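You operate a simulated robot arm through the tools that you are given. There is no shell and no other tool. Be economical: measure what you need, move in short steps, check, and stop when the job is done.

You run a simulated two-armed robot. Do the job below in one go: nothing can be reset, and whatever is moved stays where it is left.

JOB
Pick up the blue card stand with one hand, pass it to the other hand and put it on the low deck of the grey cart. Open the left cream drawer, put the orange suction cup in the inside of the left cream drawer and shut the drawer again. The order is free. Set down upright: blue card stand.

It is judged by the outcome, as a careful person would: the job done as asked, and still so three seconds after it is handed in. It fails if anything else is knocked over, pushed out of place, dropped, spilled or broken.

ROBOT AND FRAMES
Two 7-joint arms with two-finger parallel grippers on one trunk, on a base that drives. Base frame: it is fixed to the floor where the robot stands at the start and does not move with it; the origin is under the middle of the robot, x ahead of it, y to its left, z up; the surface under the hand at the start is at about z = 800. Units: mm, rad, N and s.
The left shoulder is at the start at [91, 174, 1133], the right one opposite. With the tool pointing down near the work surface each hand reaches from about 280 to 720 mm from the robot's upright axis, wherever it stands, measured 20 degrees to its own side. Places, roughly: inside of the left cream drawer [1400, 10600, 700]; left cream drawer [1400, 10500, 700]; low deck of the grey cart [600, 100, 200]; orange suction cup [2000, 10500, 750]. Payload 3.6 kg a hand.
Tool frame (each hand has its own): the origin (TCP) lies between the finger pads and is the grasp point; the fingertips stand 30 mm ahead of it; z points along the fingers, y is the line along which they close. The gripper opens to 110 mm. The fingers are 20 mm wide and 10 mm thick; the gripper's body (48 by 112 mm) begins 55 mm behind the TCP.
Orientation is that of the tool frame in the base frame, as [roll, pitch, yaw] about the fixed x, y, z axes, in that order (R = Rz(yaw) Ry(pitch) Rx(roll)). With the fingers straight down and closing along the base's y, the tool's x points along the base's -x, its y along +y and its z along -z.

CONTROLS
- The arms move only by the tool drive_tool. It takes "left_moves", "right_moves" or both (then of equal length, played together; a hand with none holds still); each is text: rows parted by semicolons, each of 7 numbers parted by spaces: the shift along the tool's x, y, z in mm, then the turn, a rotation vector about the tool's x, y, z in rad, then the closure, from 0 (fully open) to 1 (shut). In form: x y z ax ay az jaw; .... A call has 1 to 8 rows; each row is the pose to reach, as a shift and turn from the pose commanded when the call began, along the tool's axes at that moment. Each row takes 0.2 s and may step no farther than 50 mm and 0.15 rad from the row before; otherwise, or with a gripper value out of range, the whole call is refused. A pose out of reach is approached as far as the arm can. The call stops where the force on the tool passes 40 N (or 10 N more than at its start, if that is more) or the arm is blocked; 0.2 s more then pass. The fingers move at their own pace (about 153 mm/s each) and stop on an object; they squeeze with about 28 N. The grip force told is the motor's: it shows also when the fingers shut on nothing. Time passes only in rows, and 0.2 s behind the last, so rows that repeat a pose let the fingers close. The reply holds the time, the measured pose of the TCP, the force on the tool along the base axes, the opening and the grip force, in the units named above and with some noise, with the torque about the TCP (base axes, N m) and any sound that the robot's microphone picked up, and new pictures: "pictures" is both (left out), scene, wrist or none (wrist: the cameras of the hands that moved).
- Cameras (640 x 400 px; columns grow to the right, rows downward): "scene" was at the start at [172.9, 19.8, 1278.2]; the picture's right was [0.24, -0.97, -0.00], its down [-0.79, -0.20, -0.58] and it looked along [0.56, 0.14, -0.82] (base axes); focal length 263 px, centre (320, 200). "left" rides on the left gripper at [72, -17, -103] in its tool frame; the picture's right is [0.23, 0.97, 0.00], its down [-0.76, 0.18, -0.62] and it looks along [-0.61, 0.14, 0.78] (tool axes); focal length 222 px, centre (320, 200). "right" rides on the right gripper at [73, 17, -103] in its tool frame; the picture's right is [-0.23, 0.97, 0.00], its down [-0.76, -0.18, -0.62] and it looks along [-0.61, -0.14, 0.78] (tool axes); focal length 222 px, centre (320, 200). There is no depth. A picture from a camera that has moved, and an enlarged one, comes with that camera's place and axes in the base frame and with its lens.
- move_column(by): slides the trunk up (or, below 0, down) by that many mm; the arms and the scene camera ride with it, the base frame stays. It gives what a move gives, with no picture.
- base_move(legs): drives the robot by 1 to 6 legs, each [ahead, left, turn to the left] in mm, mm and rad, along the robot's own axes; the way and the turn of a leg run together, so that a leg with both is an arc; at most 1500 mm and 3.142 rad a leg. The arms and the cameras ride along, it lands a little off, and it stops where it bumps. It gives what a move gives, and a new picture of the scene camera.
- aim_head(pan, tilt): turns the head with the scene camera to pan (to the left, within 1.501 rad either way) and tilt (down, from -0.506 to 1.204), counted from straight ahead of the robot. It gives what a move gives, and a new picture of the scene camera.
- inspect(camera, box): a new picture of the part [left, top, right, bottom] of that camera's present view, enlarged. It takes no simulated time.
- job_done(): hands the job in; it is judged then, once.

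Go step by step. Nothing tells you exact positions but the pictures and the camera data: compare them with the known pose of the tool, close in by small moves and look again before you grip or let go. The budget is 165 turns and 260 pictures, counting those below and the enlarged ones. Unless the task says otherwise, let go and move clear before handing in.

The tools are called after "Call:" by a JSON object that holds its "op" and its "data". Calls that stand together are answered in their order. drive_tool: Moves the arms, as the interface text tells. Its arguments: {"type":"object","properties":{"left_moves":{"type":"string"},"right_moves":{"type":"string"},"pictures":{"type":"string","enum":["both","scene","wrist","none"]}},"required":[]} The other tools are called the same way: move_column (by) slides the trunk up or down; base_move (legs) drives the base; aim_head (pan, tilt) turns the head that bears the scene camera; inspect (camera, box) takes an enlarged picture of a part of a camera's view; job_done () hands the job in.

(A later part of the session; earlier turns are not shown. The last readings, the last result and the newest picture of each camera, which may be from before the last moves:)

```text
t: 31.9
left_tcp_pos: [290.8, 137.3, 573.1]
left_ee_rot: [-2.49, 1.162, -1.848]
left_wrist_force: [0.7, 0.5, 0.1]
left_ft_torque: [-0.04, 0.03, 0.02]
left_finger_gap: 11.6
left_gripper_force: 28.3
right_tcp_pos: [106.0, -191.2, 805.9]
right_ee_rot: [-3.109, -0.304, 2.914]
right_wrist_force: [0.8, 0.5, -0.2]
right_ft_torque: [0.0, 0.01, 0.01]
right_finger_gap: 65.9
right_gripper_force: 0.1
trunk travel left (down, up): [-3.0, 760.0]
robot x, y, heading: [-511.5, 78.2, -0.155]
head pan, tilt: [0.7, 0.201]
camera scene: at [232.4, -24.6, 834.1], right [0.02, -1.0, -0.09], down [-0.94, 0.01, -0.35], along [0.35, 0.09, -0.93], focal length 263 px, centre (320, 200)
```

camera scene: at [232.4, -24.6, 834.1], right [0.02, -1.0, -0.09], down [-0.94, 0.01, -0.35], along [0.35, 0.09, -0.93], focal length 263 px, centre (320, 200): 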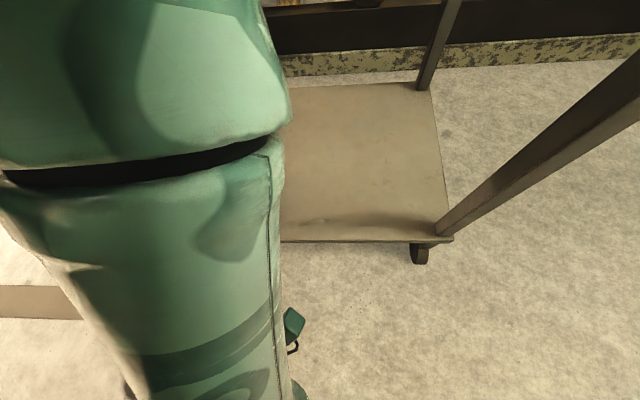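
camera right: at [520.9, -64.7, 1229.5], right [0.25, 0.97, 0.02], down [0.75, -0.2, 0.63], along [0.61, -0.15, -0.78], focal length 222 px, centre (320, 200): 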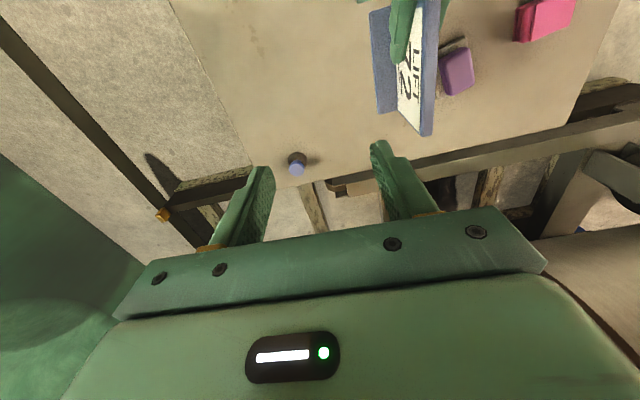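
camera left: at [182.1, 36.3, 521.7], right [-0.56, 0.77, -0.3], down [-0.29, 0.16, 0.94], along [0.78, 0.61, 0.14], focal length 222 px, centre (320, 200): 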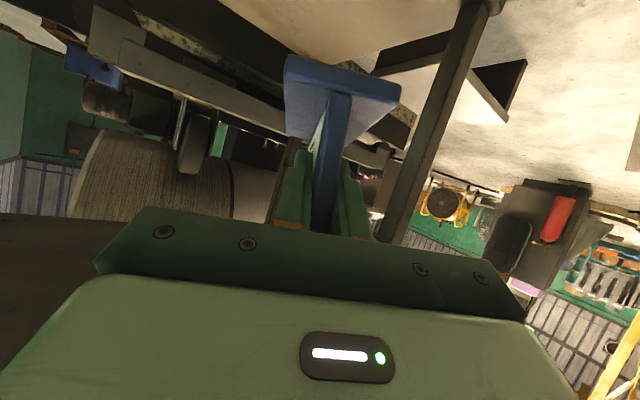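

The head camera did not move although the turn was commanded, so the head is wedged against the left arm and the robot is stuck on itself. I'll lower the left hand and ease it outward to free the head.

Call:
{"op": "drive_tool", "data": {"left_moves": "14 10 5 0 0 0 1;28 20 10 0 0 0 1;42 30 16 0 0 0 1;56 40 21 0 0 0 1;70 50 27 0 0 0 1;82 59 32 0 0 0 1", "pictures": "both"}}

```text
t: 32.2
left_tcp_pos: [279.0, 172.9, 610.4]
left_ee_rot: [-1.747, 1.154, -0.987]
left_wrist_force: [-0.1, 1.0, 0.3]
left_ft_torque: [-0.07, 0.06, -0.05]
left_finger_gap: 11.5
left_gripper_force: 28.2
left hand out of reach, approached as far as the arm can: row 1
right_tcp_pos: [82.2, -146.9, 847.1]
right_ee_rot: [3.029, -0.379, 3.057]
right_wrist_force: [0.2, -0.5, -0.8]
right_ft_torque: [0.01, -0.02, -0.01]
right_finger_gap: 66.4
right_gripper_force: 0.0
trunk travel left (down, up): [-3.0, 760.0]
robot x, y, heading: [-508.1, 73.8, -0.147]
head pan, tilt: [0.7, 0.201]
stopped in row 1 (left hand): the arm was blocked; the commanded pose is now the measured one
camera scene: at [256.2, 25.8, 878.9], right [0.44, -0.86, -0.27], down [-0.61, -0.06, -0.79], along [0.66, 0.51, -0.55], focal length 263 px, centre (320, 200)
camera left: at [230.1, 65.9, 558.2], right [-0.57, 0.56, -0.6], down [-0.74, -0.05, 0.67], along [0.35, 0.83, 0.44], focal length 222 px, centre (320, 200)
```

scene: 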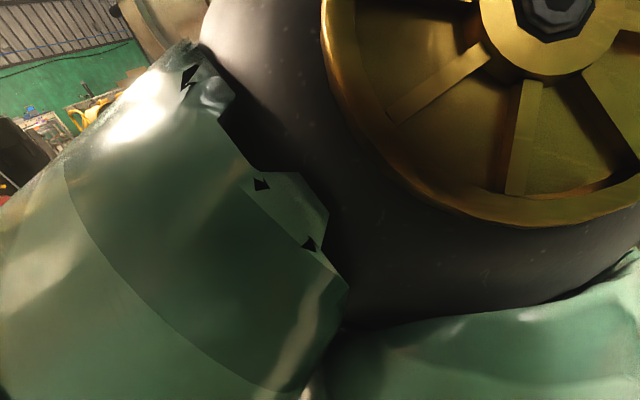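
left: 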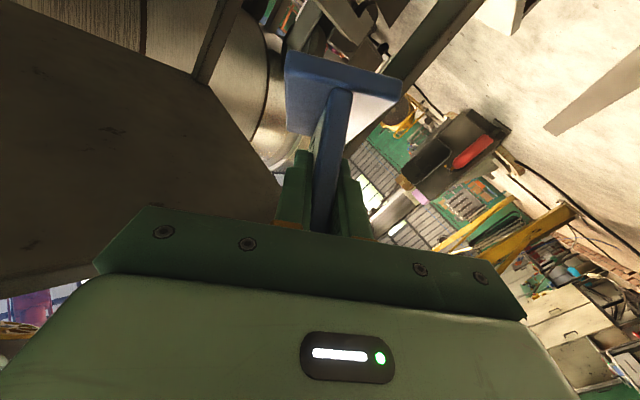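

I now read this as the whole robot having tipped forward about its front wheels by about 26° and come to rest on its left elbow near the cart edge. To shift weight back, I'll first pull the free right arm in towards the body.

Call:
{"op": "drive_tool", "data": {"right_moves": "37 0 14 0 0 0 0.4;74 0 28 0 0 0 0.4;111 0 42 0 0 0 0.4;148 0 56 0 0 0 0.4;185 0 71 0 0 0 0.4", "pictures": "both"}}

```text
t: 32.6
left_tcp_pos: [246.3, 197.0, 649.3]
left_ee_rot: [-1.331, 0.992, -0.437]
left_wrist_force: [0.7, -0.4, -1.0]
left_ft_torque: [-0.05, 0.04, 0.02]
left_finger_gap: 11.6
left_gripper_force: 28.0
right_tcp_pos: [25.9, -138.1, 927.3]
right_ee_rot: [2.831, -0.563, -3.025]
right_wrist_force: [0.5, 0.0, -0.2]
right_ft_torque: [-0.02, 0.03, 0.0]
right_finger_gap: 66.1
right_gripper_force: 0.0
trunk travel left (down, up): [-3.0, 760.0]
robot x, y, heading: [-509.2, 57.1, -0.112]
head pan, tilt: [0.7, 0.201]
stopped in row 1 (left hand): the arm was blocked; the commanded pose is now the measured one
camera scene: at [254.2, 29.3, 881.3], right [0.49, -0.83, -0.29], down [-0.58, -0.06, -0.81], along [0.65, 0.56, -0.51], focal length 263 px, centre (320, 200)
camera right: at [21.9, -153.0, 1055.3], right [0.24, 0.96, 0.13], down [0.97, -0.25, 0.05], along [0.08, 0.11, -0.99], focal length 222 px, centre (320, 200)
```

scene: 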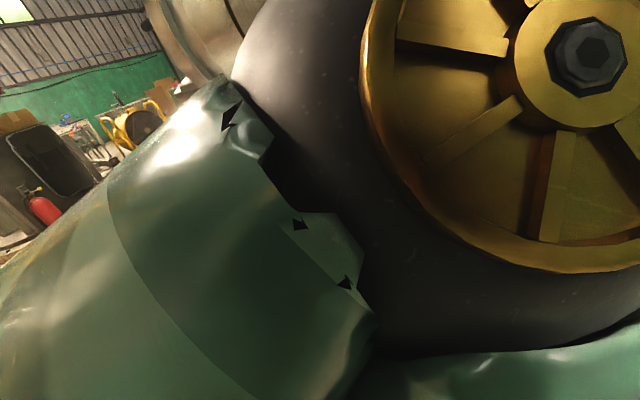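
right: 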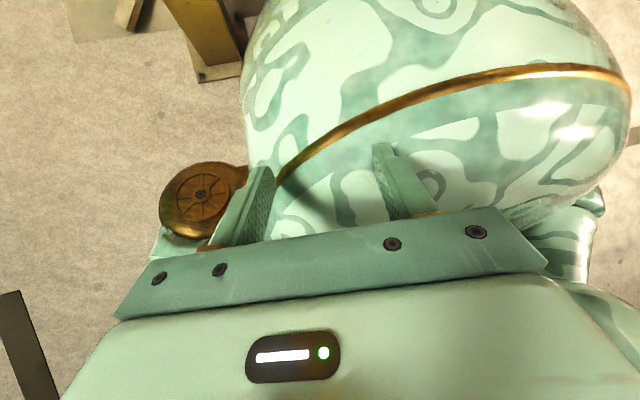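

The base heading and lean are creeping back. I'll try the trunk upward again, since that carries the body's weight rearwards.

Call:
{"op": "move_column", "data": {"by": 60}}

Call:
{"op": "inspect", "data": {"camera": "left", "box": [0, 0, 640, 400]}}

```text
t: 32.9
left_tcp_pos: [215.2, 205.6, 686.1]
left_ee_rot: [-1.19, 0.759, -0.152]
left_wrist_force: [0.5, -0.3, 0.2]
left_ft_torque: [-0.04, 0.01, 0.03]
left_finger_gap: 11.5
left_gripper_force: 28.2
right_tcp_pos: [-17.1, -160.2, 997.7]
right_ee_rot: [2.696, -0.754, -2.788]
right_wrist_force: [-0.6, -0.8, 0.1]
right_ft_torque: [0.01, -0.03, -0.02]
right_finger_gap: 65.9
right_gripper_force: 0.1
trunk travel left (down, up): [-6.0, 757.0]
robot x, y, heading: [-515.2, 50.4, -0.112]
head pan, tilt: [0.7, 0.201]
stopped: the arm was blocked; the commanded pose is now the measured one
```

```text
1.00 times, centred on (320, 200) of left (not enlarged: the box is as wide or as high as the picture)
camera zoom: at [236.5, 98.8, 620.3], right [-0.4, 0.43, -0.81], down [-0.89, -0.38, 0.24], along [-0.21, 0.82, 0.53], focal length 222 px, centre (320, 200)
```

zoom: 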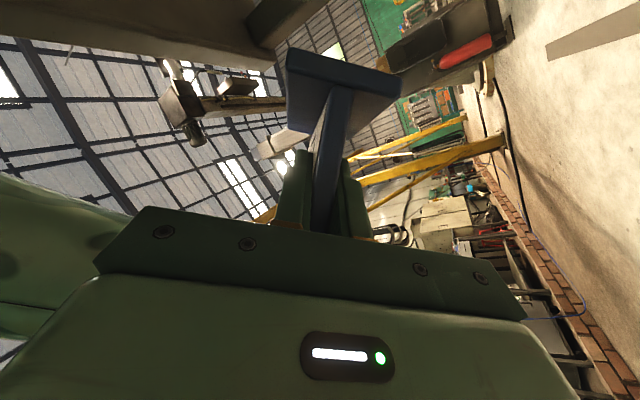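

The controller seems unaware of the tilt, so further arm calls only wind the arms up. Driving the base forward should bring the wheels under the body and stand it up, so I'll go 180 mm.

Call:
{"op": "base_move", "data": {"legs": [[180, 0, 0]]}}

```text
t: 33.6
left_tcp_pos: [141.1, 171.4, 749.0]
left_ee_rot: [-1.295, 0.723, -0.028]
left_wrist_force: [70.7, -3.0, -56.4]
left_ft_torque: [-0.37, 1.82, -0.09]
left_finger_gap: 20.3
left_gripper_force: 27.3
right_tcp_pos: [-156.4, -230.4, 1182.5]
right_ee_rot: [2.308, -1.191, -2.335]
right_wrist_force: [-2.6, -1.3, -0.4]
right_ft_torque: [0.03, -0.09, -0.06]
right_finger_gap: 65.9
right_gripper_force: 0.1
trunk travel left (down, up): [-6.0, 757.0]
robot x, y, heading: [-491.6, 116.0, -0.295]
head pan, tilt: [0.7, 0.201]
stopped in leg 1: the robot was blocked; the commanded pose is now the measured one
camera scene: at [169.9, -26.3, 943.3], right [0.35, -0.91, -0.23], down [-0.5, 0.02, -0.87], along [0.79, 0.42, -0.44], focal length 263 px, centre (320, 200)
```

scene: 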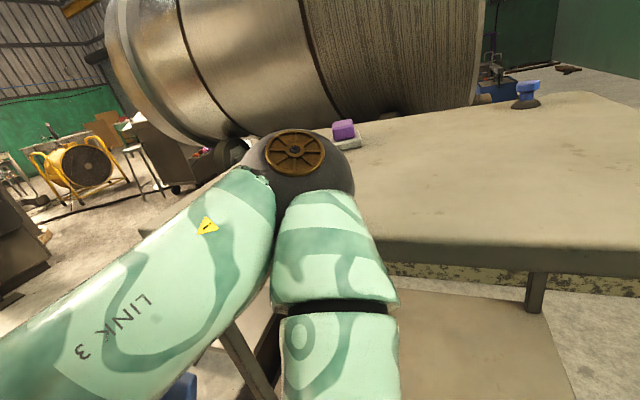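

The body is coming upright, with about 0.25 rad left and the head free. But the left wrist shows 90 N, so I'll check the stand.

Call:
{"op": "inspect", "data": {"camera": "left", "box": [0, 0, 640, 400]}}

Call:
{"op": "inspect", "data": {"camera": "right", "box": [0, 0, 640, 400]}}

```text
1.00 times, centred on (320, 200) of left (not enlarged: the box is as wide or as high as the picture)
camera zoom: at [184.4, 65.9, 691.8], right [-0.44, 0.28, -0.85], down [-0.81, -0.53, 0.25], along [-0.38, 0.8, 0.46], focal length 222 px, centre (320, 200)
```

zoom: 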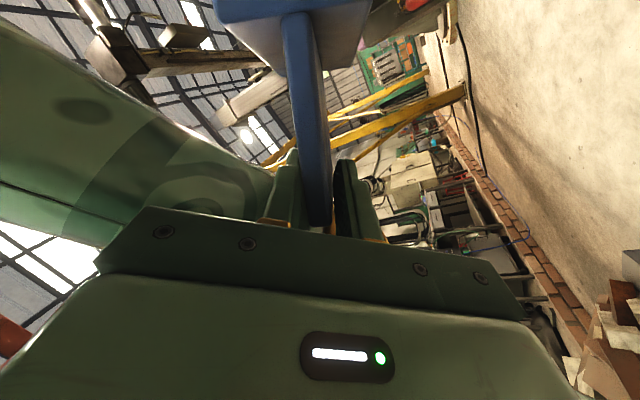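

```text
1.00 times, centred on (320, 200) of right (not enlarged: the box is as wide or as high as the picture)
camera zoom: at [-75.2, -239.2, 1280.9], right [0.05, 1.0, 0.06], down [0.8, -0.01, -0.6], along [-0.6, 0.08, -0.8], focal length 222 px, centre (320, 200)
```

zoom: 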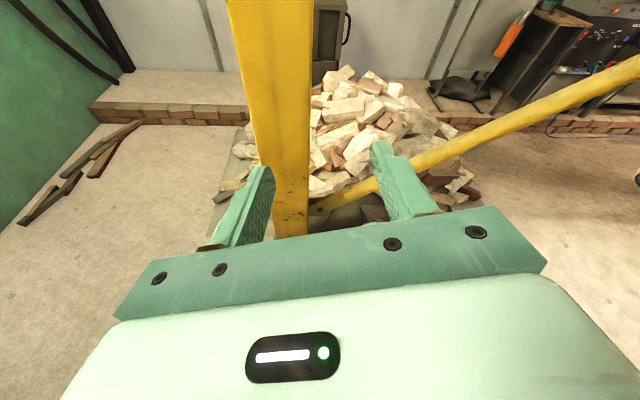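

A yellow column and a rubble pile stand right behind the base at about (-760, -320). Backing up drove the rear wheels onto it, and that is what pitched the robot forward. I'll drive forward a bit more to roll off.

Call:
{"op": "base_move", "data": {"legs": [[90, 0, 0]]}}

Call:
{"op": "inspect", "data": {"camera": "left", "box": [0, 0, 640, 400]}}

```text
t: 34.4
left_tcp_pos: [118.5, 163.7, 768.9]
left_ee_rot: [-1.724, 0.667, -0.359]
left_wrist_force: [13.1, -111.2, -126.5]
left_ft_torque: [2.07, 1.01, -0.76]
left_finger_gap: 11.1
left_gripper_force: 28.2
right_tcp_pos: [-257.0, -208.9, 1354.5]
right_ee_rot: [0.863, -1.246, -1.005]
right_wrist_force: [-1.1, 0.4, -1.1]
right_ft_torque: [0.04, 0.09, 0.01]
right_finger_gap: 66.0
right_gripper_force: 0.0
trunk travel left (down, up): [-6.0, 757.0]
robot x, y, heading: [-429.9, 231.4, -0.58]
head pan, tilt: [0.7, 0.201]
stopped in leg 1: the robot was blocked; the commanded pose is now the measured one
camera scene: at [82.7, -32.2, 998.8], right [0.1, -0.98, -0.16], down [-0.39, 0.11, -0.91], along [0.91, 0.16, -0.37], focal length 263 px, centre (320, 200)
```

scene: 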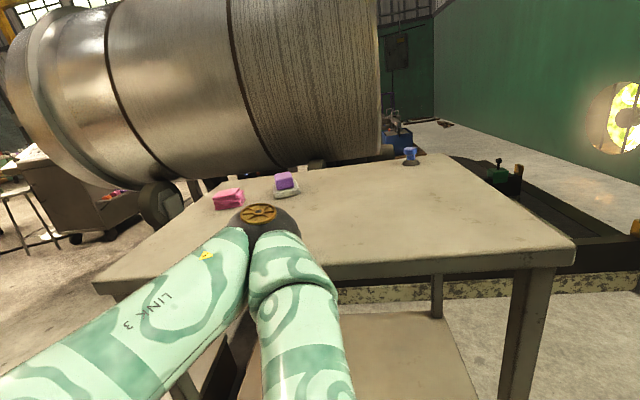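

```text
1.00 times, centred on (320, 200) of left (not enlarged: the box is as wide or as high as the picture)
camera zoom: at [156.4, 42.5, 749.2], right [-0.44, 0.01, -0.9], down [-0.83, -0.37, 0.41], along [-0.33, 0.93, 0.17], focal length 222 px, centre (320, 200)
```

zoom: 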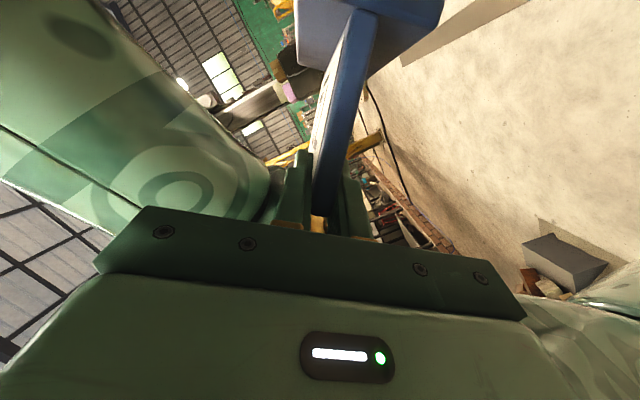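

The cart items are undisturbed and the body is nearly upright. The left elbow still rests near the cart edge, so I'll raise the trunk to lift it.

Call:
{"op": "move_column", "data": {"by": 150}}

Call:
{"op": "inspect", "data": {"camera": "scene", "box": [0, 0, 640, 400]}}

```text
t: 34.7
left_tcp_pos: [103.8, 176.5, 778.1]
left_ee_rot: [-1.871, 0.606, -0.457]
left_wrist_force: [-3.8, -100.7, -118.4]
left_ft_torque: [1.41, 0.44, 0.34]
left_finger_gap: 11.3
left_gripper_force: 27.7
right_tcp_pos: [-303.7, -167.0, 1417.3]
right_ee_rot: [0.672, -1.066, -0.854]
right_wrist_force: [2.4, 0.2, -2.6]
right_ft_torque: [0.05, 0.21, 0.05]
right_finger_gap: 65.9
right_gripper_force: 0.2
trunk travel left (down, up): [-6.0, 758.0]
robot x, y, heading: [-389.9, 288.8, -0.711]
head pan, tilt: [0.7, 0.201]
stopped: the arm was blocked; the commanded pose is now the measured one
```

```text
1.00 times, centred on (320, 200) of scene (not enlarged: the box is as wide or as high as the picture)
camera zoom: at [39.2, -6.0, 1022.4], right [-0.02, -0.99, -0.13], down [-0.34, 0.13, -0.93], along [0.94, 0.02, -0.34], focal length 263 px, centre (320, 200)
```

zoom: 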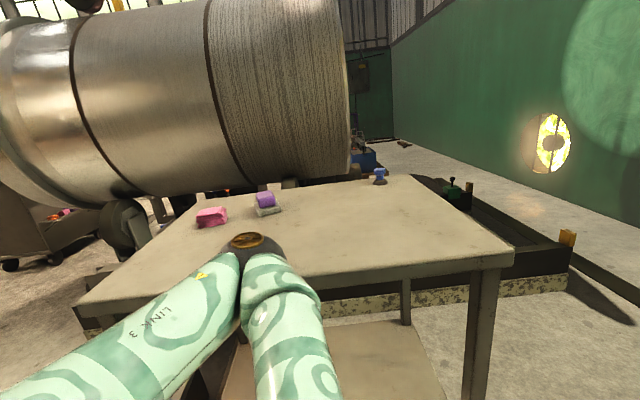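

The robot is still settling back upright. I'll let time pass with a head move and look again.

Call:
{"op": "aim_head", "data": {"pan": 0.6, "tilt": 0.6}}

Call:
{"op": "inspect", "data": {"camera": "left", "box": [0, 0, 640, 400]}}

```text
t: 35.5
left_tcp_pos: [91.3, 272.0, 830.3]
left_ee_rot: [-1.915, 0.411, -0.806]
left_wrist_force: [-14.5, -75.8, -116.4]
left_ft_torque: [0.78, 0.2, -0.58]
left_finger_gap: 10.9
left_gripper_force: 27.7
right_tcp_pos: [-461.7, 180.4, 1403.7]
right_ee_rot: [1.203, -1.383, -1.726]
right_wrist_force: [-3.5, 3.9, -6.4]
right_ft_torque: [0.19, 0.44, 0.16]
right_finger_gap: 65.8
right_gripper_force: 0.1
trunk travel left (down, up): [-6.0, 758.0]
robot x, y, heading: [-271.2, 371.8, -0.956]
head pan, tilt: [0.6, 0.6]
camera scene: at [-46.9, 146.3, 1048.5], right [-0.35, -0.94, 0.0], down [-0.53, 0.19, -0.83], along [0.77, -0.29, -0.56], focal length 263 px, centre (320, 200)
```

scene: 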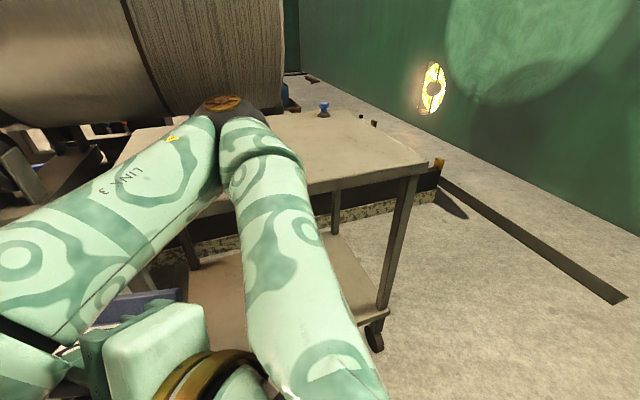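

```text
1.00 times, centred on (320, 200) of left (not enlarged: the box is as wide or as high as the picture)
camera zoom: at [84.8, 144.0, 847.5], right [-0.35, -0.11, -0.93], down [-0.94, 0.04, 0.35], along [0.0, 0.99, -0.12], focal length 222 px, centre (320, 200)
```

zoom: 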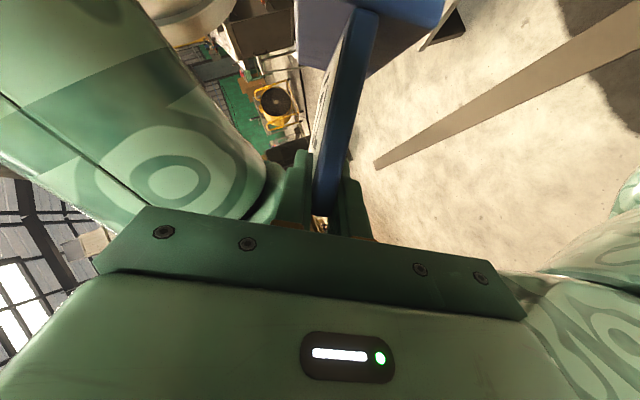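

The robot is upright and level again at (-271, 372), heading -0.956, with the elbow clear above the cart. The left hand is folded under its own upper arm, pressing the stand, so I'll move it down away from the arm.

Call:
{"op": "drive_tool", "data": {"left_moves": "9 25 -1 0 0 0 1;17 51 -2 0 0 0 1;26 77 -4 0 0 0 1;34 102 -5 0 0 0 1", "pictures": "both"}}

```text
t: 35.8
left_tcp_pos: [67.7, 258.0, 829.3]
left_ee_rot: [-1.92, 0.378, -0.727]
left_wrist_force: [-57.5, -88.2, -63.4]
left_ft_torque: [1.4, -1.04, 0.25]
left_finger_gap: 11.1
left_gripper_force: 27.8
left hand out of reach, approached as far as the arm can: row 1
right_tcp_pos: [-475.4, 108.0, 1394.1]
right_ee_rot: [1.302, -1.374, -1.737]
right_wrist_force: [-3.5, -4.1, -1.6]
right_ft_torque: [0.09, 0.11, -0.43]
right_finger_gap: 66.1
right_gripper_force: 0.0
trunk travel left (down, up): [-6.0, 758.0]
robot x, y, heading: [-295.6, 346.0, -0.869]
head pan, tilt: [0.6, 0.6]
stopped in row 1 (left hand): the force on the tool passed its limit at 197 N (the readings are from after the stop); the commanded pose is now the measured one
camera scene: at [-55.5, 121.5, 1043.1], right [-0.27, -0.96, -0.02], down [-0.54, 0.17, -0.82], along [0.8, -0.21, -0.57], focal length 263 px, centre (320, 200)
camera left: at [71.8, 132.5, 849.8], right [-0.32, -0.16, -0.93], down [-0.95, -0.02, 0.32], along [-0.07, 0.99, -0.15], focal length 222 px, centre (320, 200)
```

scene: 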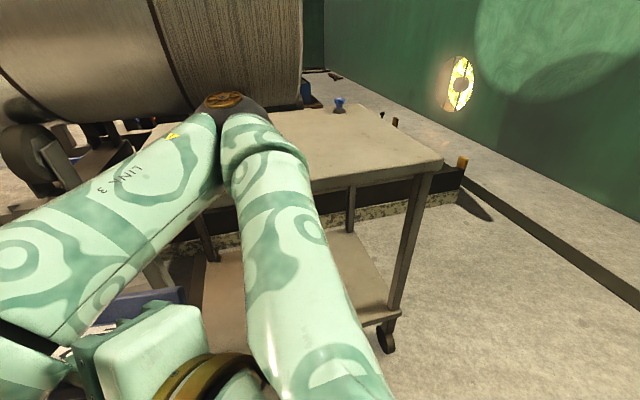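
left: 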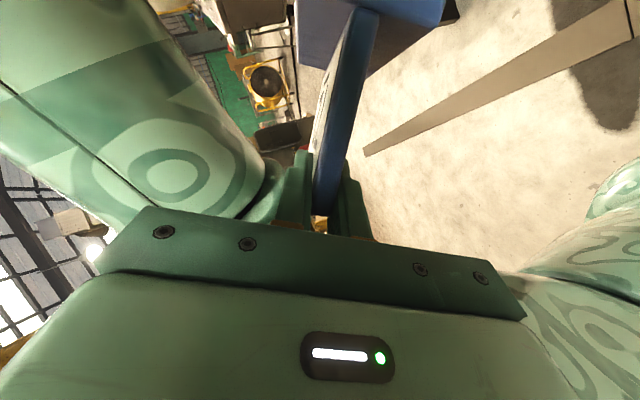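

The hand is folded close to its own shoulder and pressed to the robot's right and down. I'll follow that push: withdraw along the tool, rightward, down and slightly forward.

Call:
{"op": "drive_tool", "data": {"left_moves": "12 14 -12 0 0 0 1;24 27 -25 0 0 0 1;36 41 -37 0 0 0 1;48 55 -50 0 0 0 1", "pictures": "both"}}

```text
t: 36.8
left_tcp_pos: [61.9, 209.0, 780.8]
left_ee_rot: [-1.901, 0.377, -0.734]
left_wrist_force: [0.4, -0.2, -0.8]
left_ft_torque: [-0.01, 0.04, -0.03]
left_finger_gap: 11.6
left_gripper_force: 28.3
right_tcp_pos: [-464.4, 147.7, 1394.8]
right_ee_rot: [1.351, -1.408, -1.8]
right_wrist_force: [-0.1, -0.8, 0.3]
right_ft_torque: [0.03, 0.01, 0.01]
right_finger_gap: 66.0
right_gripper_force: 0.0
trunk travel left (down, up): [-6.0, 758.0]
robot x, y, heading: [-292.4, 359.7, -0.881]
head pan, tilt: [0.6, 0.6]
camera scene: at [-47.9, 144.5, 1046.6], right [-0.28, -0.96, 0.0], down [-0.54, 0.16, -0.82], along [0.79, -0.23, -0.57], focal length 263 px, centre (320, 200)
camera left: at [62.6, 83.1, 800.4], right [-0.31, -0.15, -0.94], down [-0.95, -0.01, 0.31], along [-0.06, 0.99, -0.14], focal length 222 px, centre (320, 200)
```

scene: 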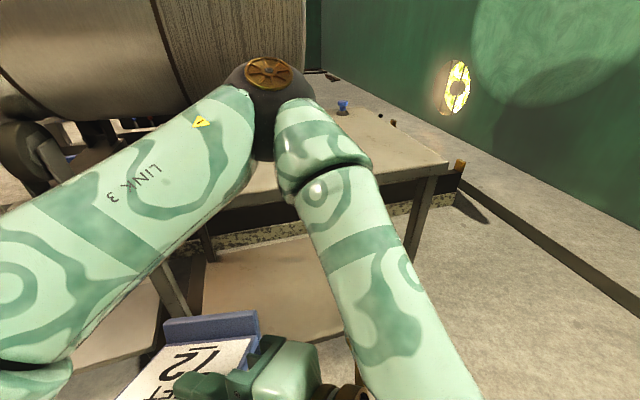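
left: 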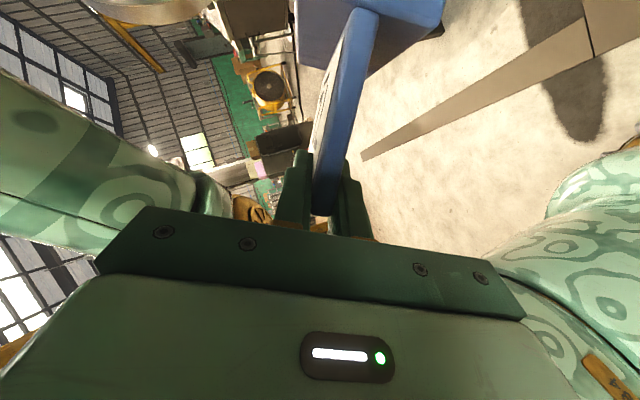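

Everything is free again: no force, the stand is still held and the robot is level. I'll raise the trunk to its starting height for stability.

Call:
{"op": "move_column", "data": {"by": 244}}

Call:
{"op": "aim_head", "data": {"pan": 0.7, "tilt": 0.7}}

Call:
{"op": "inspect", "data": {"camera": "right", "box": [0, 0, 640, 400]}}

```text
t: 39.4
left_tcp_pos: [59.7, 206.3, 1025.3]
left_ee_rot: [-1.901, 0.378, -0.734]
left_wrist_force: [0.1, 0.1, -0.3]
left_ft_torque: [0.04, 0.06, 0.0]
left_finger_gap: 11.4
left_gripper_force: 27.8
right_tcp_pos: [-465.7, 148.8, 1637.4]
right_ee_rot: [1.364, -1.409, -1.808]
right_wrist_force: [-0.1, 0.3, 0.4]
right_ft_torque: [0.0, -0.03, -0.01]
right_finger_gap: 66.1
right_gripper_force: 0.1
trunk travel left (down, up): [-250.0, 514.0]
robot x, y, heading: [-287.9, 358.3, -0.895]
head pan, tilt: [0.6, 0.6]
```

```text
t: 40.0
left_tcp_pos: [60.7, 206.8, 1025.5]
left_ee_rot: [-1.901, 0.376, -0.735]
left_wrist_force: [-0.1, 0.3, -1.0]
left_ft_torque: [0.01, 0.04, -0.02]
left_finger_gap: 11.4
left_gripper_force: 28.0
right_tcp_pos: [-466.4, 148.8, 1638.2]
right_ee_rot: [1.367, -1.41, -1.811]
right_wrist_force: [-0.3, 0.3, -1.1]
right_ft_torque: [0.02, -0.04, 0.0]
right_finger_gap: 65.9
right_gripper_force: 0.0
trunk travel left (down, up): [-250.0, 514.0]
robot x, y, heading: [-287.5, 356.7, -0.884]
head pan, tilt: [0.7, 0.7]
camera scene: at [-141.0, 265.1, 1297.9], right [-0.19, -0.98, 0.0], down [-0.63, 0.12, -0.76], along [0.75, -0.14, -0.64], focal length 263 px, centre (320, 200)
```

scene: 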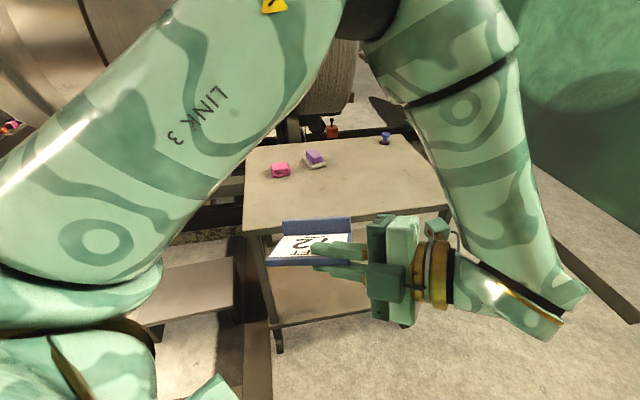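

```text
1.00 times, centred on (320, 200) of right (not enlarged: the box is as wide or as high as the picture)
camera zoom: at [-368.0, 109.2, 1710.4], right [0.43, 0.9, -0.07], down [0.52, -0.31, -0.8], along [-0.74, 0.3, -0.6], focal length 222 px, centre (320, 200)
```

zoom: 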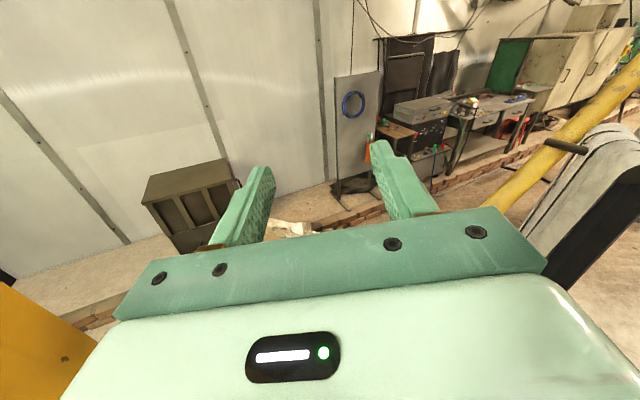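

Nothing on the cart has moved: pink, purple and blue items are where they were. Next I'll bring the left hand forward and turn it back to its forward-pointing orientation in steps.

Call:
{"op": "drive_tool", "data": {"left_moves": "17 -9 -6 0.078 0.0713 0.0949 1;34 -18 -13 0.156 0.1426 0.1898 1;51 -27 -19 0.234 0.2139 0.2847 1;68 -36 -26 0.312 0.2852 0.3796 1;85 -45 -32 0.39 0.3565 0.4745 1;102 -55 -38 0.468 0.4278 0.5694 1;119 -64 -45 0.546 0.4991 0.6643 1;136 -73 -51 0.624 0.5704 0.7592 1", "pictures": "both"}}

```text
t: 41.8
left_tcp_pos: [161.4, 83.6, 1053.5]
left_ee_rot: [-1.898, 0.962, -1.722]
left_wrist_force: [0.6, -0.4, -1.5]
left_ft_torque: [0.0, 0.02, 0.01]
left_finger_gap: 11.7
left_gripper_force: 28.0
right_tcp_pos: [-464.2, 149.6, 1638.2]
right_ee_rot: [1.363, -1.411, -1.809]
right_wrist_force: [0.4, 0.9, 0.5]
right_ft_torque: [-0.01, -0.03, 0.01]
right_finger_gap: 66.1
right_gripper_force: 0.0
trunk travel left (down, up): [-250.0, 514.0]
robot x, y, heading: [-285.6, 360.9, -0.89]
head pan, tilt: [0.7, 0.7]
camera scene: at [-140.5, 265.2, 1297.8], right [-0.19, -0.98, 0.0], down [-0.63, 0.12, -0.76], along [0.75, -0.14, -0.64], focal length 263 px, centre (320, 200)
camera left: at [57.8, 16.1, 1022.7], right [-0.21, 0.67, -0.71], down [-0.58, 0.5, 0.64], along [0.79, 0.55, 0.28], focal length 222 px, centre (320, 200)
```

scene: 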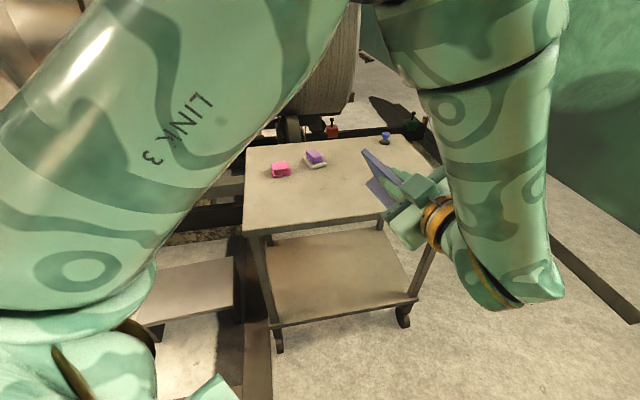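
left: 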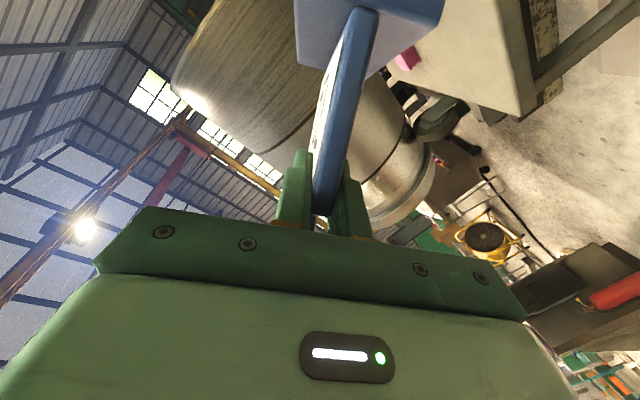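

Rotation is going well, so I'll carry on with the next steps.

Call:
{"op": "drive_tool", "data": {"left_moves": "0 0 0 0.078 0.0713 0.0949 1;0 0 0 0.156 0.1426 0.1898 1;0 0 0 0.234 0.2139 0.2847 1;0 0 0 0.312 0.2852 0.3796 1;0 0 0 0.39 0.3565 0.4745 1;0 0 0 0.468 0.4278 0.5694 1;0 0 0 0.546 0.4991 0.6643 1;0 0 0 0.624 0.5704 0.7592 1", "pictures": "none"}}

Call:
{"op": "drive_tool", "data": {"left_moves": "0 0 0 0.078 0.0713 0.0949 1;0 0 0 0.156 0.1426 0.1898 1;0 0 0 0.156 0.1426 0.1898 1", "pictures": "both"}}

```text
t: 43.6
left_tcp_pos: [161.5, 84.6, 1054.6]
left_ee_rot: [-3.006, 1.034, 2.609]
left_wrist_force: [0.9, 0.8, -0.9]
left_ft_torque: [-0.03, 0.06, -0.02]
left_finger_gap: 11.8
left_gripper_force: 27.4
right_tcp_pos: [-465.1, 150.9, 1638.7]
right_ee_rot: [1.363, -1.412, -1.81]
right_wrist_force: [0.0, 0.1, -0.2]
right_ft_torque: [-0.03, 0.01, -0.01]
right_finger_gap: 66.2
right_gripper_force: 0.0
trunk travel left (down, up): [-250.0, 514.0]
robot x, y, heading: [-292.9, 358.4, -0.884]
head pan, tilt: [0.7, 0.7]
```

```text
t: 44.4
left_tcp_pos: [160.6, 83.1, 1054.9]
left_ee_rot: [-3.141, 0.903, 2.259]
left_wrist_force: [-0.6, -0.3, -0.7]
left_ft_torque: [0.0, 0.0, -0.01]
left_finger_gap: 11.3
left_gripper_force: 27.6
right_tcp_pos: [-465.9, 149.6, 1638.5]
right_ee_rot: [1.366, -1.411, -1.812]
right_wrist_force: [0.4, 0.4, -0.4]
right_ft_torque: [0.02, -0.01, -0.01]
right_finger_gap: 65.9
right_gripper_force: 0.0
trunk travel left (down, up): [-250.0, 514.0]
robot x, y, heading: [-289.4, 358.4, -0.884]
head pan, tilt: [0.7, 0.7]
camera scene: at [-141.0, 265.0, 1297.9], right [-0.19, -0.98, 0.0], down [-0.63, 0.12, -0.76], along [0.75, -0.14, -0.64], focal length 263 px, centre (320, 200)
camera left: at [67.3, 169.9, 1061.7], right [0.66, 0.73, -0.18], down [0.13, 0.13, 0.98], along [0.74, -0.68, -0.01], focal length 222 px, centre (320, 200)
```

scene: 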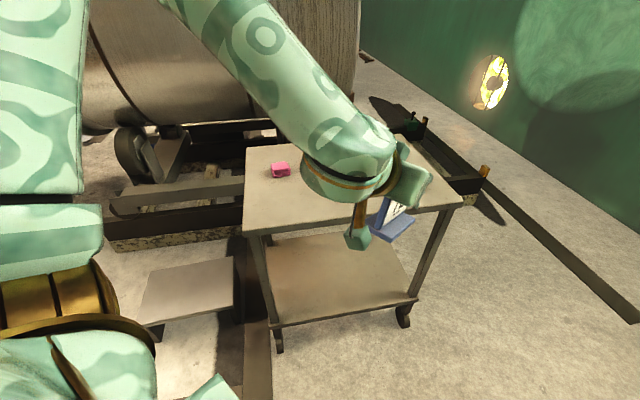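
left: 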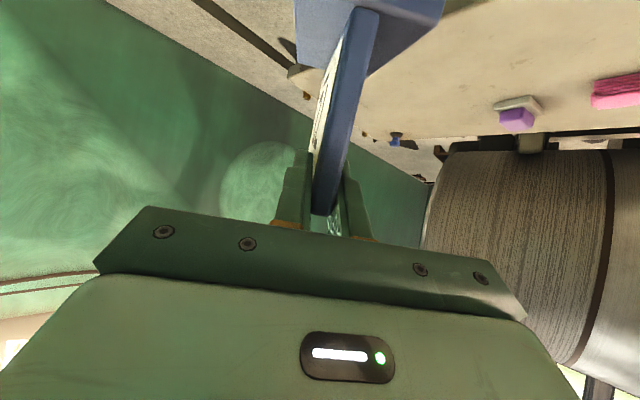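

The hand faces robot-forward again. The stand has shifted in the grip, so I'll enlarge both views to measure how it sits now.

Call:
{"op": "inspect", "data": {"camera": "left", "box": [220, 0, 480, 250]}}

Call:
{"op": "inspect", "data": {"camera": "scene", "box": [330, 140, 450, 260]}}

```text
1.60 times, centred on (350, 125) of left
camera zoom: at [67.3, 169.9, 1061.7], right [0.66, 0.73, -0.18], down [0.13, 0.13, 0.98], along [0.74, -0.68, -0.01], focal length 355 px, centre (272, 320)
```

zoom: 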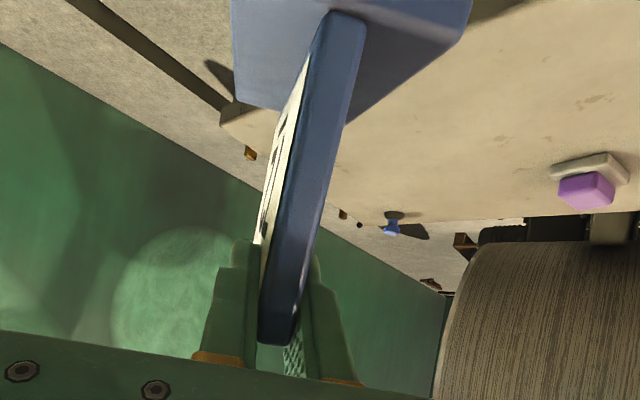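

```text
3.33 times, centred on (390, 200) of scene
camera zoom: at [-141.0, 265.0, 1297.9], right [-0.19, -0.98, 0.0], down [-0.63, 0.12, -0.76], along [0.75, -0.14, -0.64], focal length 877 px, centre (87, 200)
```

zoom: 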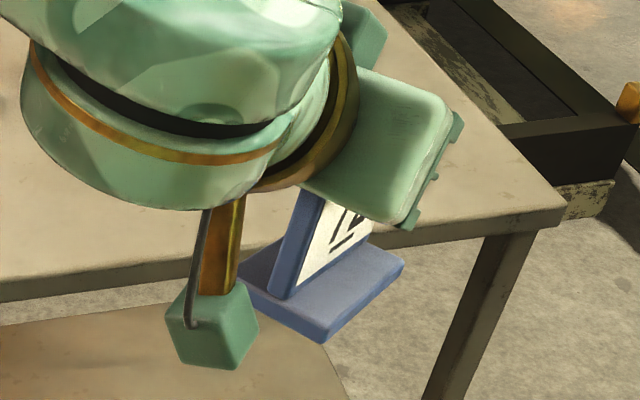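

The stand hangs by its panel's top corner, pitched about 10° nose-down, which is usable. I'll move the base to about (-380, 120) facing the cart, keeping away from the rubble.

Call:
{"op": "base_move", "data": {"legs": [[126, -221, 0], [0, 0, 0.884]]}}

Call:
{"op": "aim_head", "data": {"pan": 0.0, "tilt": 0.8}}

```text
t: 48.6
left_tcp_pos: [114.1, 299.7, 1054.6]
left_ee_rot: [3.141, 0.902, -3.132]
left_wrist_force: [0.0, -0.1, -0.6]
left_ft_torque: [0.01, 0.03, 0.01]
left_finger_gap: 11.7
left_gripper_force: 28.1
right_tcp_pos: [-331.8, -144.7, 1638.3]
right_ee_rot: [1.366, -1.41, -0.922]
right_wrist_force: [-0.5, 0.1, -1.1]
right_ft_torque: [0.02, -0.01, 0.01]
right_finger_gap: 66.2
right_gripper_force: 0.0
trunk travel left (down, up): [-250.0, 514.0]
robot x, y, heading: [-383.2, 121.0, 0.004]
head pan, tilt: [0.7, 0.7]
camera scene: at [-214.9, 180.3, 1297.9], right [0.65, -0.76, 0.0], down [-0.49, -0.42, -0.76], along [0.58, 0.49, -0.64], focal length 263 px, centre (320, 200)
```

scene: 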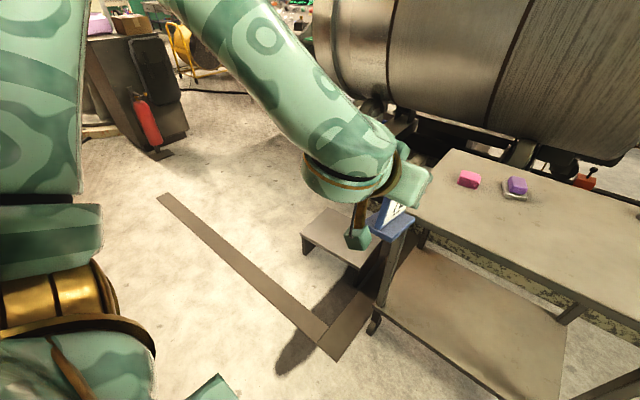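

```text
t: 49.6
left_tcp_pos: [113.3, 299.1, 1053.5]
left_ee_rot: [-3.141, 0.904, -3.132]
left_wrist_force: [-0.3, 0.3, -0.4]
left_ft_torque: [0.03, -0.02, 0.0]
left_finger_gap: 11.6
left_gripper_force: 28.2
right_tcp_pos: [-331.0, -145.9, 1639.0]
right_ee_rot: [1.369, -1.409, -0.921]
right_wrist_force: [-0.2, 0.5, -1.0]
right_ft_torque: [0.04, 0.0, -0.03]
right_finger_gap: 66.1
right_gripper_force: 0.1
trunk travel left (down, up): [-250.0, 514.0]
robot x, y, heading: [-385.0, 120.9, 0.002]
head pan, tilt: [0.0, 0.799]
camera scene: at [-199.1, 125.5, 1289.7], right [0.0, -1.0, 0.0], down [-0.72, 0.0, -0.7], along [0.7, 0.0, -0.72], focal length 263 px, centre (320, 200)
```

scene: 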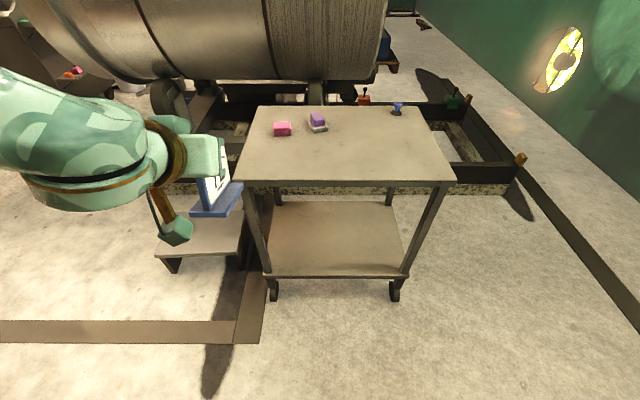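

The view is clear now: the cart top edge is at x≈347 and the deck edge at x≈387, with space between the legs. I'll shift right 110 mm to line up, then lower the trunk partly.

Call:
{"op": "base_move", "data": {"legs": [[0, -110, 0]]}}

Call:
{"op": "move_column", "data": {"by": -170}}

Call:
{"op": "drive_tool", "data": {"left_moves": "20 0 38 0 0 0 1;40 0 76 0 0 0 1;66 0 105 0 0 0 1;92 0 135 0 0 0 1;118 0 164 0 0 0 1", "pictures": "both"}}

```text
t: 50.8
left_tcp_pos: [113.4, 190.4, 1055.1]
left_ee_rot: [3.139, 0.903, -3.132]
left_wrist_force: [-0.1, -0.3, -0.7]
left_ft_torque: [-0.02, 0.03, 0.05]
left_finger_gap: 11.9
left_gripper_force: 28.6
right_tcp_pos: [-330.4, -256.3, 1638.1]
right_ee_rot: [1.37, -1.412, -0.924]
right_wrist_force: [1.1, 0.1, 0.1]
right_ft_torque: [-0.02, -0.01, -0.06]
right_finger_gap: 66.0
right_gripper_force: 0.0
trunk travel left (down, up): [-250.0, 514.0]
robot x, y, heading: [-381.7, 18.9, 0.008]
head pan, tilt: [0.0, 0.799]
camera scene: at [-198.7, 16.0, 1289.6], right [0.0, -1.0, 0.0], down [-0.72, 0.0, -0.7], along [0.7, 0.0, -0.72], focal length 263 px, centre (320, 200)
```

scene: 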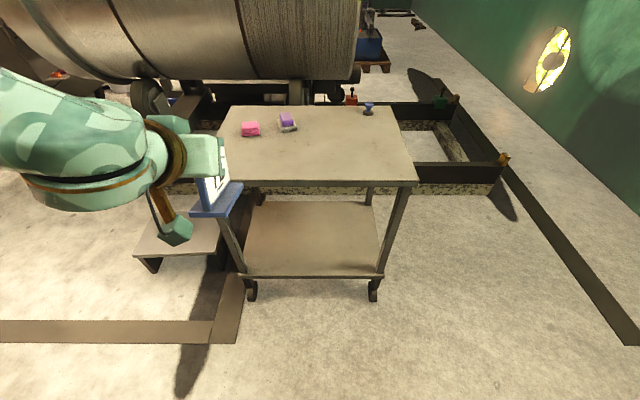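

```text
t: 52.8
left_tcp_pos: [147.9, 193.0, 823.6]
left_ee_rot: [3.141, 0.751, -3.132]
left_wrist_force: [-0.7, -0.3, -1.6]
left_ft_torque: [-0.02, 0.0, 0.0]
left_finger_gap: 11.5
left_gripper_force: 27.9
right_tcp_pos: [-331.5, -254.5, 1467.8]
right_ee_rot: [1.37, -1.41, -0.924]
right_wrist_force: [-0.1, 0.9, -0.1]
right_ft_torque: [-0.04, -0.03, 0.01]
right_finger_gap: 66.4
right_gripper_force: 0.0
trunk travel left (down, up): [-80.0, 684.0]
robot x, y, heading: [-378.4, 16.8, 0.009]
head pan, tilt: [0.0, 0.799]
```

```text
t: 54.0
left_tcp_pos: [216.1, 157.2, 673.7]
left_ee_rot: [3.127, 0.72, -3.132]
left_wrist_force: [-0.1, -0.2, -1.2]
left_ft_torque: [0.0, -0.01, 0.0]
left_finger_gap: 11.5
left_gripper_force: 27.8
left hand out of reach, approached as far as the arm can: row 2, 3, 4, 5
right_tcp_pos: [-329.9, -252.9, 1468.1]
right_ee_rot: [1.36, -1.409, -0.914]
right_wrist_force: [-0.3, 0.5, 0.2]
right_ft_torque: [0.0, 0.02, 0.02]
right_finger_gap: 65.9
right_gripper_force: 0.1
trunk travel left (down, up): [-80.0, 684.0]
robot x, y, heading: [-379.0, 17.2, 0.002]
head pan, tilt: [0.0, 0.799]
camera scene: at [-100.8, 17.8, 1109.7], right [0.0, -1.0, 0.0], down [-0.72, 0.0, -0.7], along [0.7, 0.0, -0.72], focal length 263 px, centre (320, 200)
camera left: at [94.1, 137.2, 702.1], right [-0.19, 0.97, -0.14], down [0.16, 0.17, 0.97], along [0.97, 0.16, -0.19], focal length 222 px, centre (320, 200)
```

scene: 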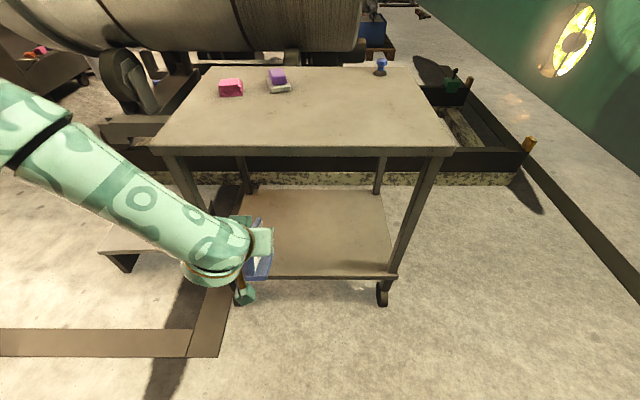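
left: 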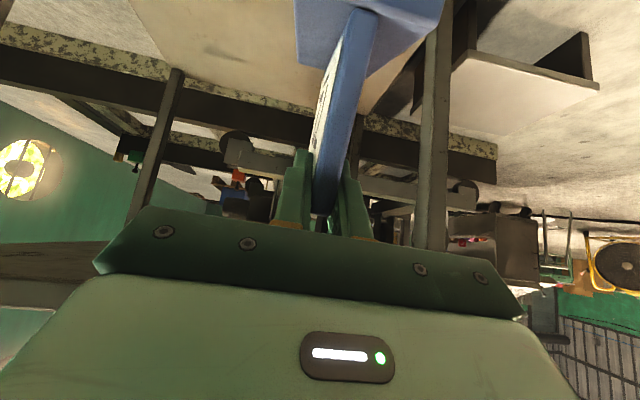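

The wrist hits a limit when the arm is folded this close. I'll raise the trunk again and extend the arm down first, so that lowering the trunk afterwards carries it to the deck.

Call:
{"op": "move_column", "data": {"by": 170}}

Call:
{"op": "drive_tool", "data": {"left_moves": "0 10 0 0 -0.1 0 1;0 20 0 0 -0.2 0 1;0 30 0 0 -0.26 0 1;0 30 0 0 -0.26 0 1", "pictures": "both"}}

```text
t: 55.9
left_tcp_pos: [218.7, 155.3, 843.1]
left_ee_rot: [3.141, 0.748, -3.134]
left_wrist_force: [-0.4, -0.2, -0.4]
left_ft_torque: [-0.01, 0.04, -0.02]
left_finger_gap: 11.1
left_gripper_force: 27.8
right_tcp_pos: [-327.2, -253.5, 1637.4]
right_ee_rot: [1.36, -1.409, -0.915]
right_wrist_force: [-0.4, 0.6, 0.6]
right_ft_torque: [0.01, 0.02, -0.01]
right_finger_gap: 65.8
right_gripper_force: 0.0
trunk travel left (down, up): [-250.0, 514.0]
robot x, y, heading: [-381.1, 15.7, 0.006]
head pan, tilt: [0.0, 0.799]
```

```text
t: 56.9
left_tcp_pos: [257.3, 142.1, 885.3]
left_ee_rot: [3.111, 0.948, -3.129]
left_wrist_force: [-0.3, 0.8, -1.1]
left_ft_torque: [0.0, 0.01, -0.01]
left_finger_gap: 11.3
left_gripper_force: 28.1
left hand out of reach, approached as far as the arm can: row 1, 2, 3, 4
right_tcp_pos: [-330.8, -250.2, 1638.1]
right_ee_rot: [1.358, -1.409, -0.913]
right_wrist_force: [0.2, 0.3, 0.6]
right_ft_torque: [0.0, 0.02, 0.02]
right_finger_gap: 66.2
right_gripper_force: 0.1
trunk travel left (down, up): [-250.0, 514.0]
robot x, y, heading: [-381.1, 13.9, 0.007]
head pan, tilt: [0.0, 0.799]
camera scene: at [-197.8, 18.3, 1289.5], right [0.0, -1.0, 0.0], down [-0.72, 0.0, -0.7], along [0.7, 0.0, -0.72], focal length 263 px, centre (320, 200)
camera left: at [132.0, 120.3, 886.0], right [-0.17, 0.97, -0.17], down [-0.07, 0.16, 0.99], along [0.98, 0.18, 0.04], focal length 222 px, centre (320, 200)
```

scene: 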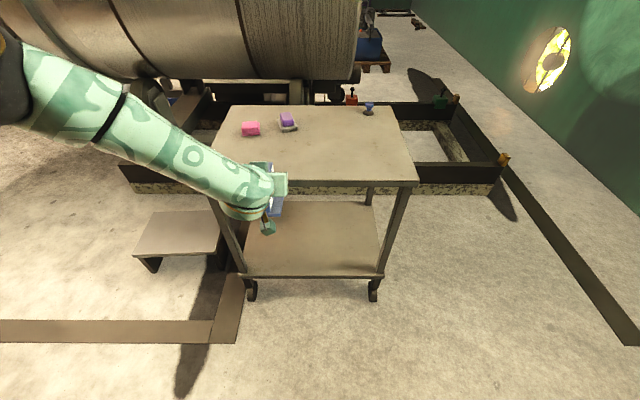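
left: 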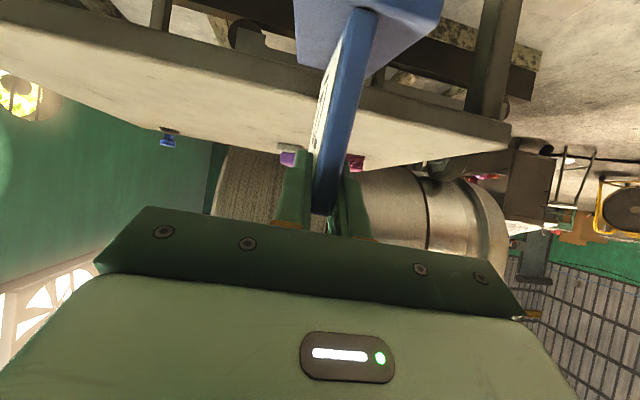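

The stand's far end is close to the cart edge, so I'll back it off, let the tool point more steeply, and lower the hand while extending the arm.

Call:
{"op": "drive_tool", "data": {"left_moves": "21 0 -34 0 0.1 0 1;40 0 -22 0 0.2 0 1;77 0 1 0 0.3 0 1;114 0 24 0 0.38 0 1;151 0 48 0 0.4 0 1;188 0 71 0 0.4 0 1;225 0 95 0 0.4 0 1;262 0 118 0 0.4 0 1", "pictures": "both"}}

```text
t: 58.7
left_tcp_pos: [201.1, 145.8, 604.0]
left_ee_rot: [3.119, 0.549, -3.117]
left_wrist_force: [0.0, -0.9, -0.5]
left_ft_torque: [0.01, 0.01, -0.01]
left_finger_gap: 11.8
left_gripper_force: 28.3
right_tcp_pos: [-331.5, -252.8, 1637.5]
right_ee_rot: [1.365, -1.41, -0.92]
right_wrist_force: [-0.7, 0.9, 0.8]
right_ft_torque: [0.0, 0.02, -0.01]
right_finger_gap: 65.7
right_gripper_force: 0.1
trunk travel left (down, up): [-250.0, 514.0]
robot x, y, heading: [-383.8, 14.9, 0.009]
head pan, tilt: [0.0, 0.799]
camera scene: at [-198.4, 17.2, 1289.6], right [0.0, -1.0, 0.0], down [-0.72, 0.0, -0.7], along [0.7, 0.0, -0.72], focal length 263 px, centre (320, 200)
camera left: at [86.5, 123.0, 653.6], right [-0.23, 0.97, -0.1], down [0.32, 0.17, 0.93], along [0.92, 0.18, -0.35], focal length 222 px, centre (320, 200)
```

scene: 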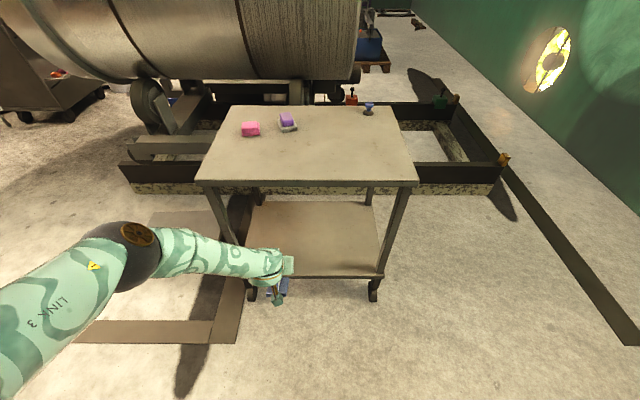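
left: 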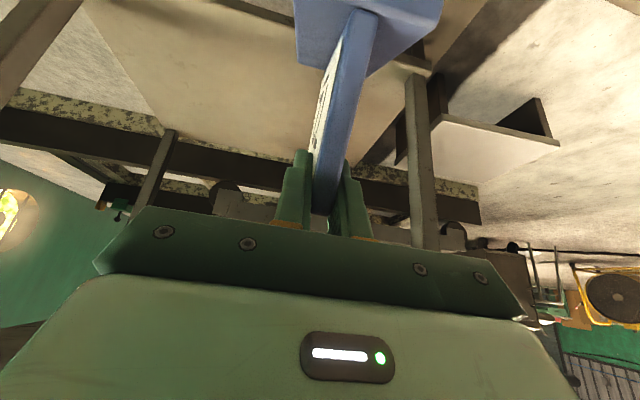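

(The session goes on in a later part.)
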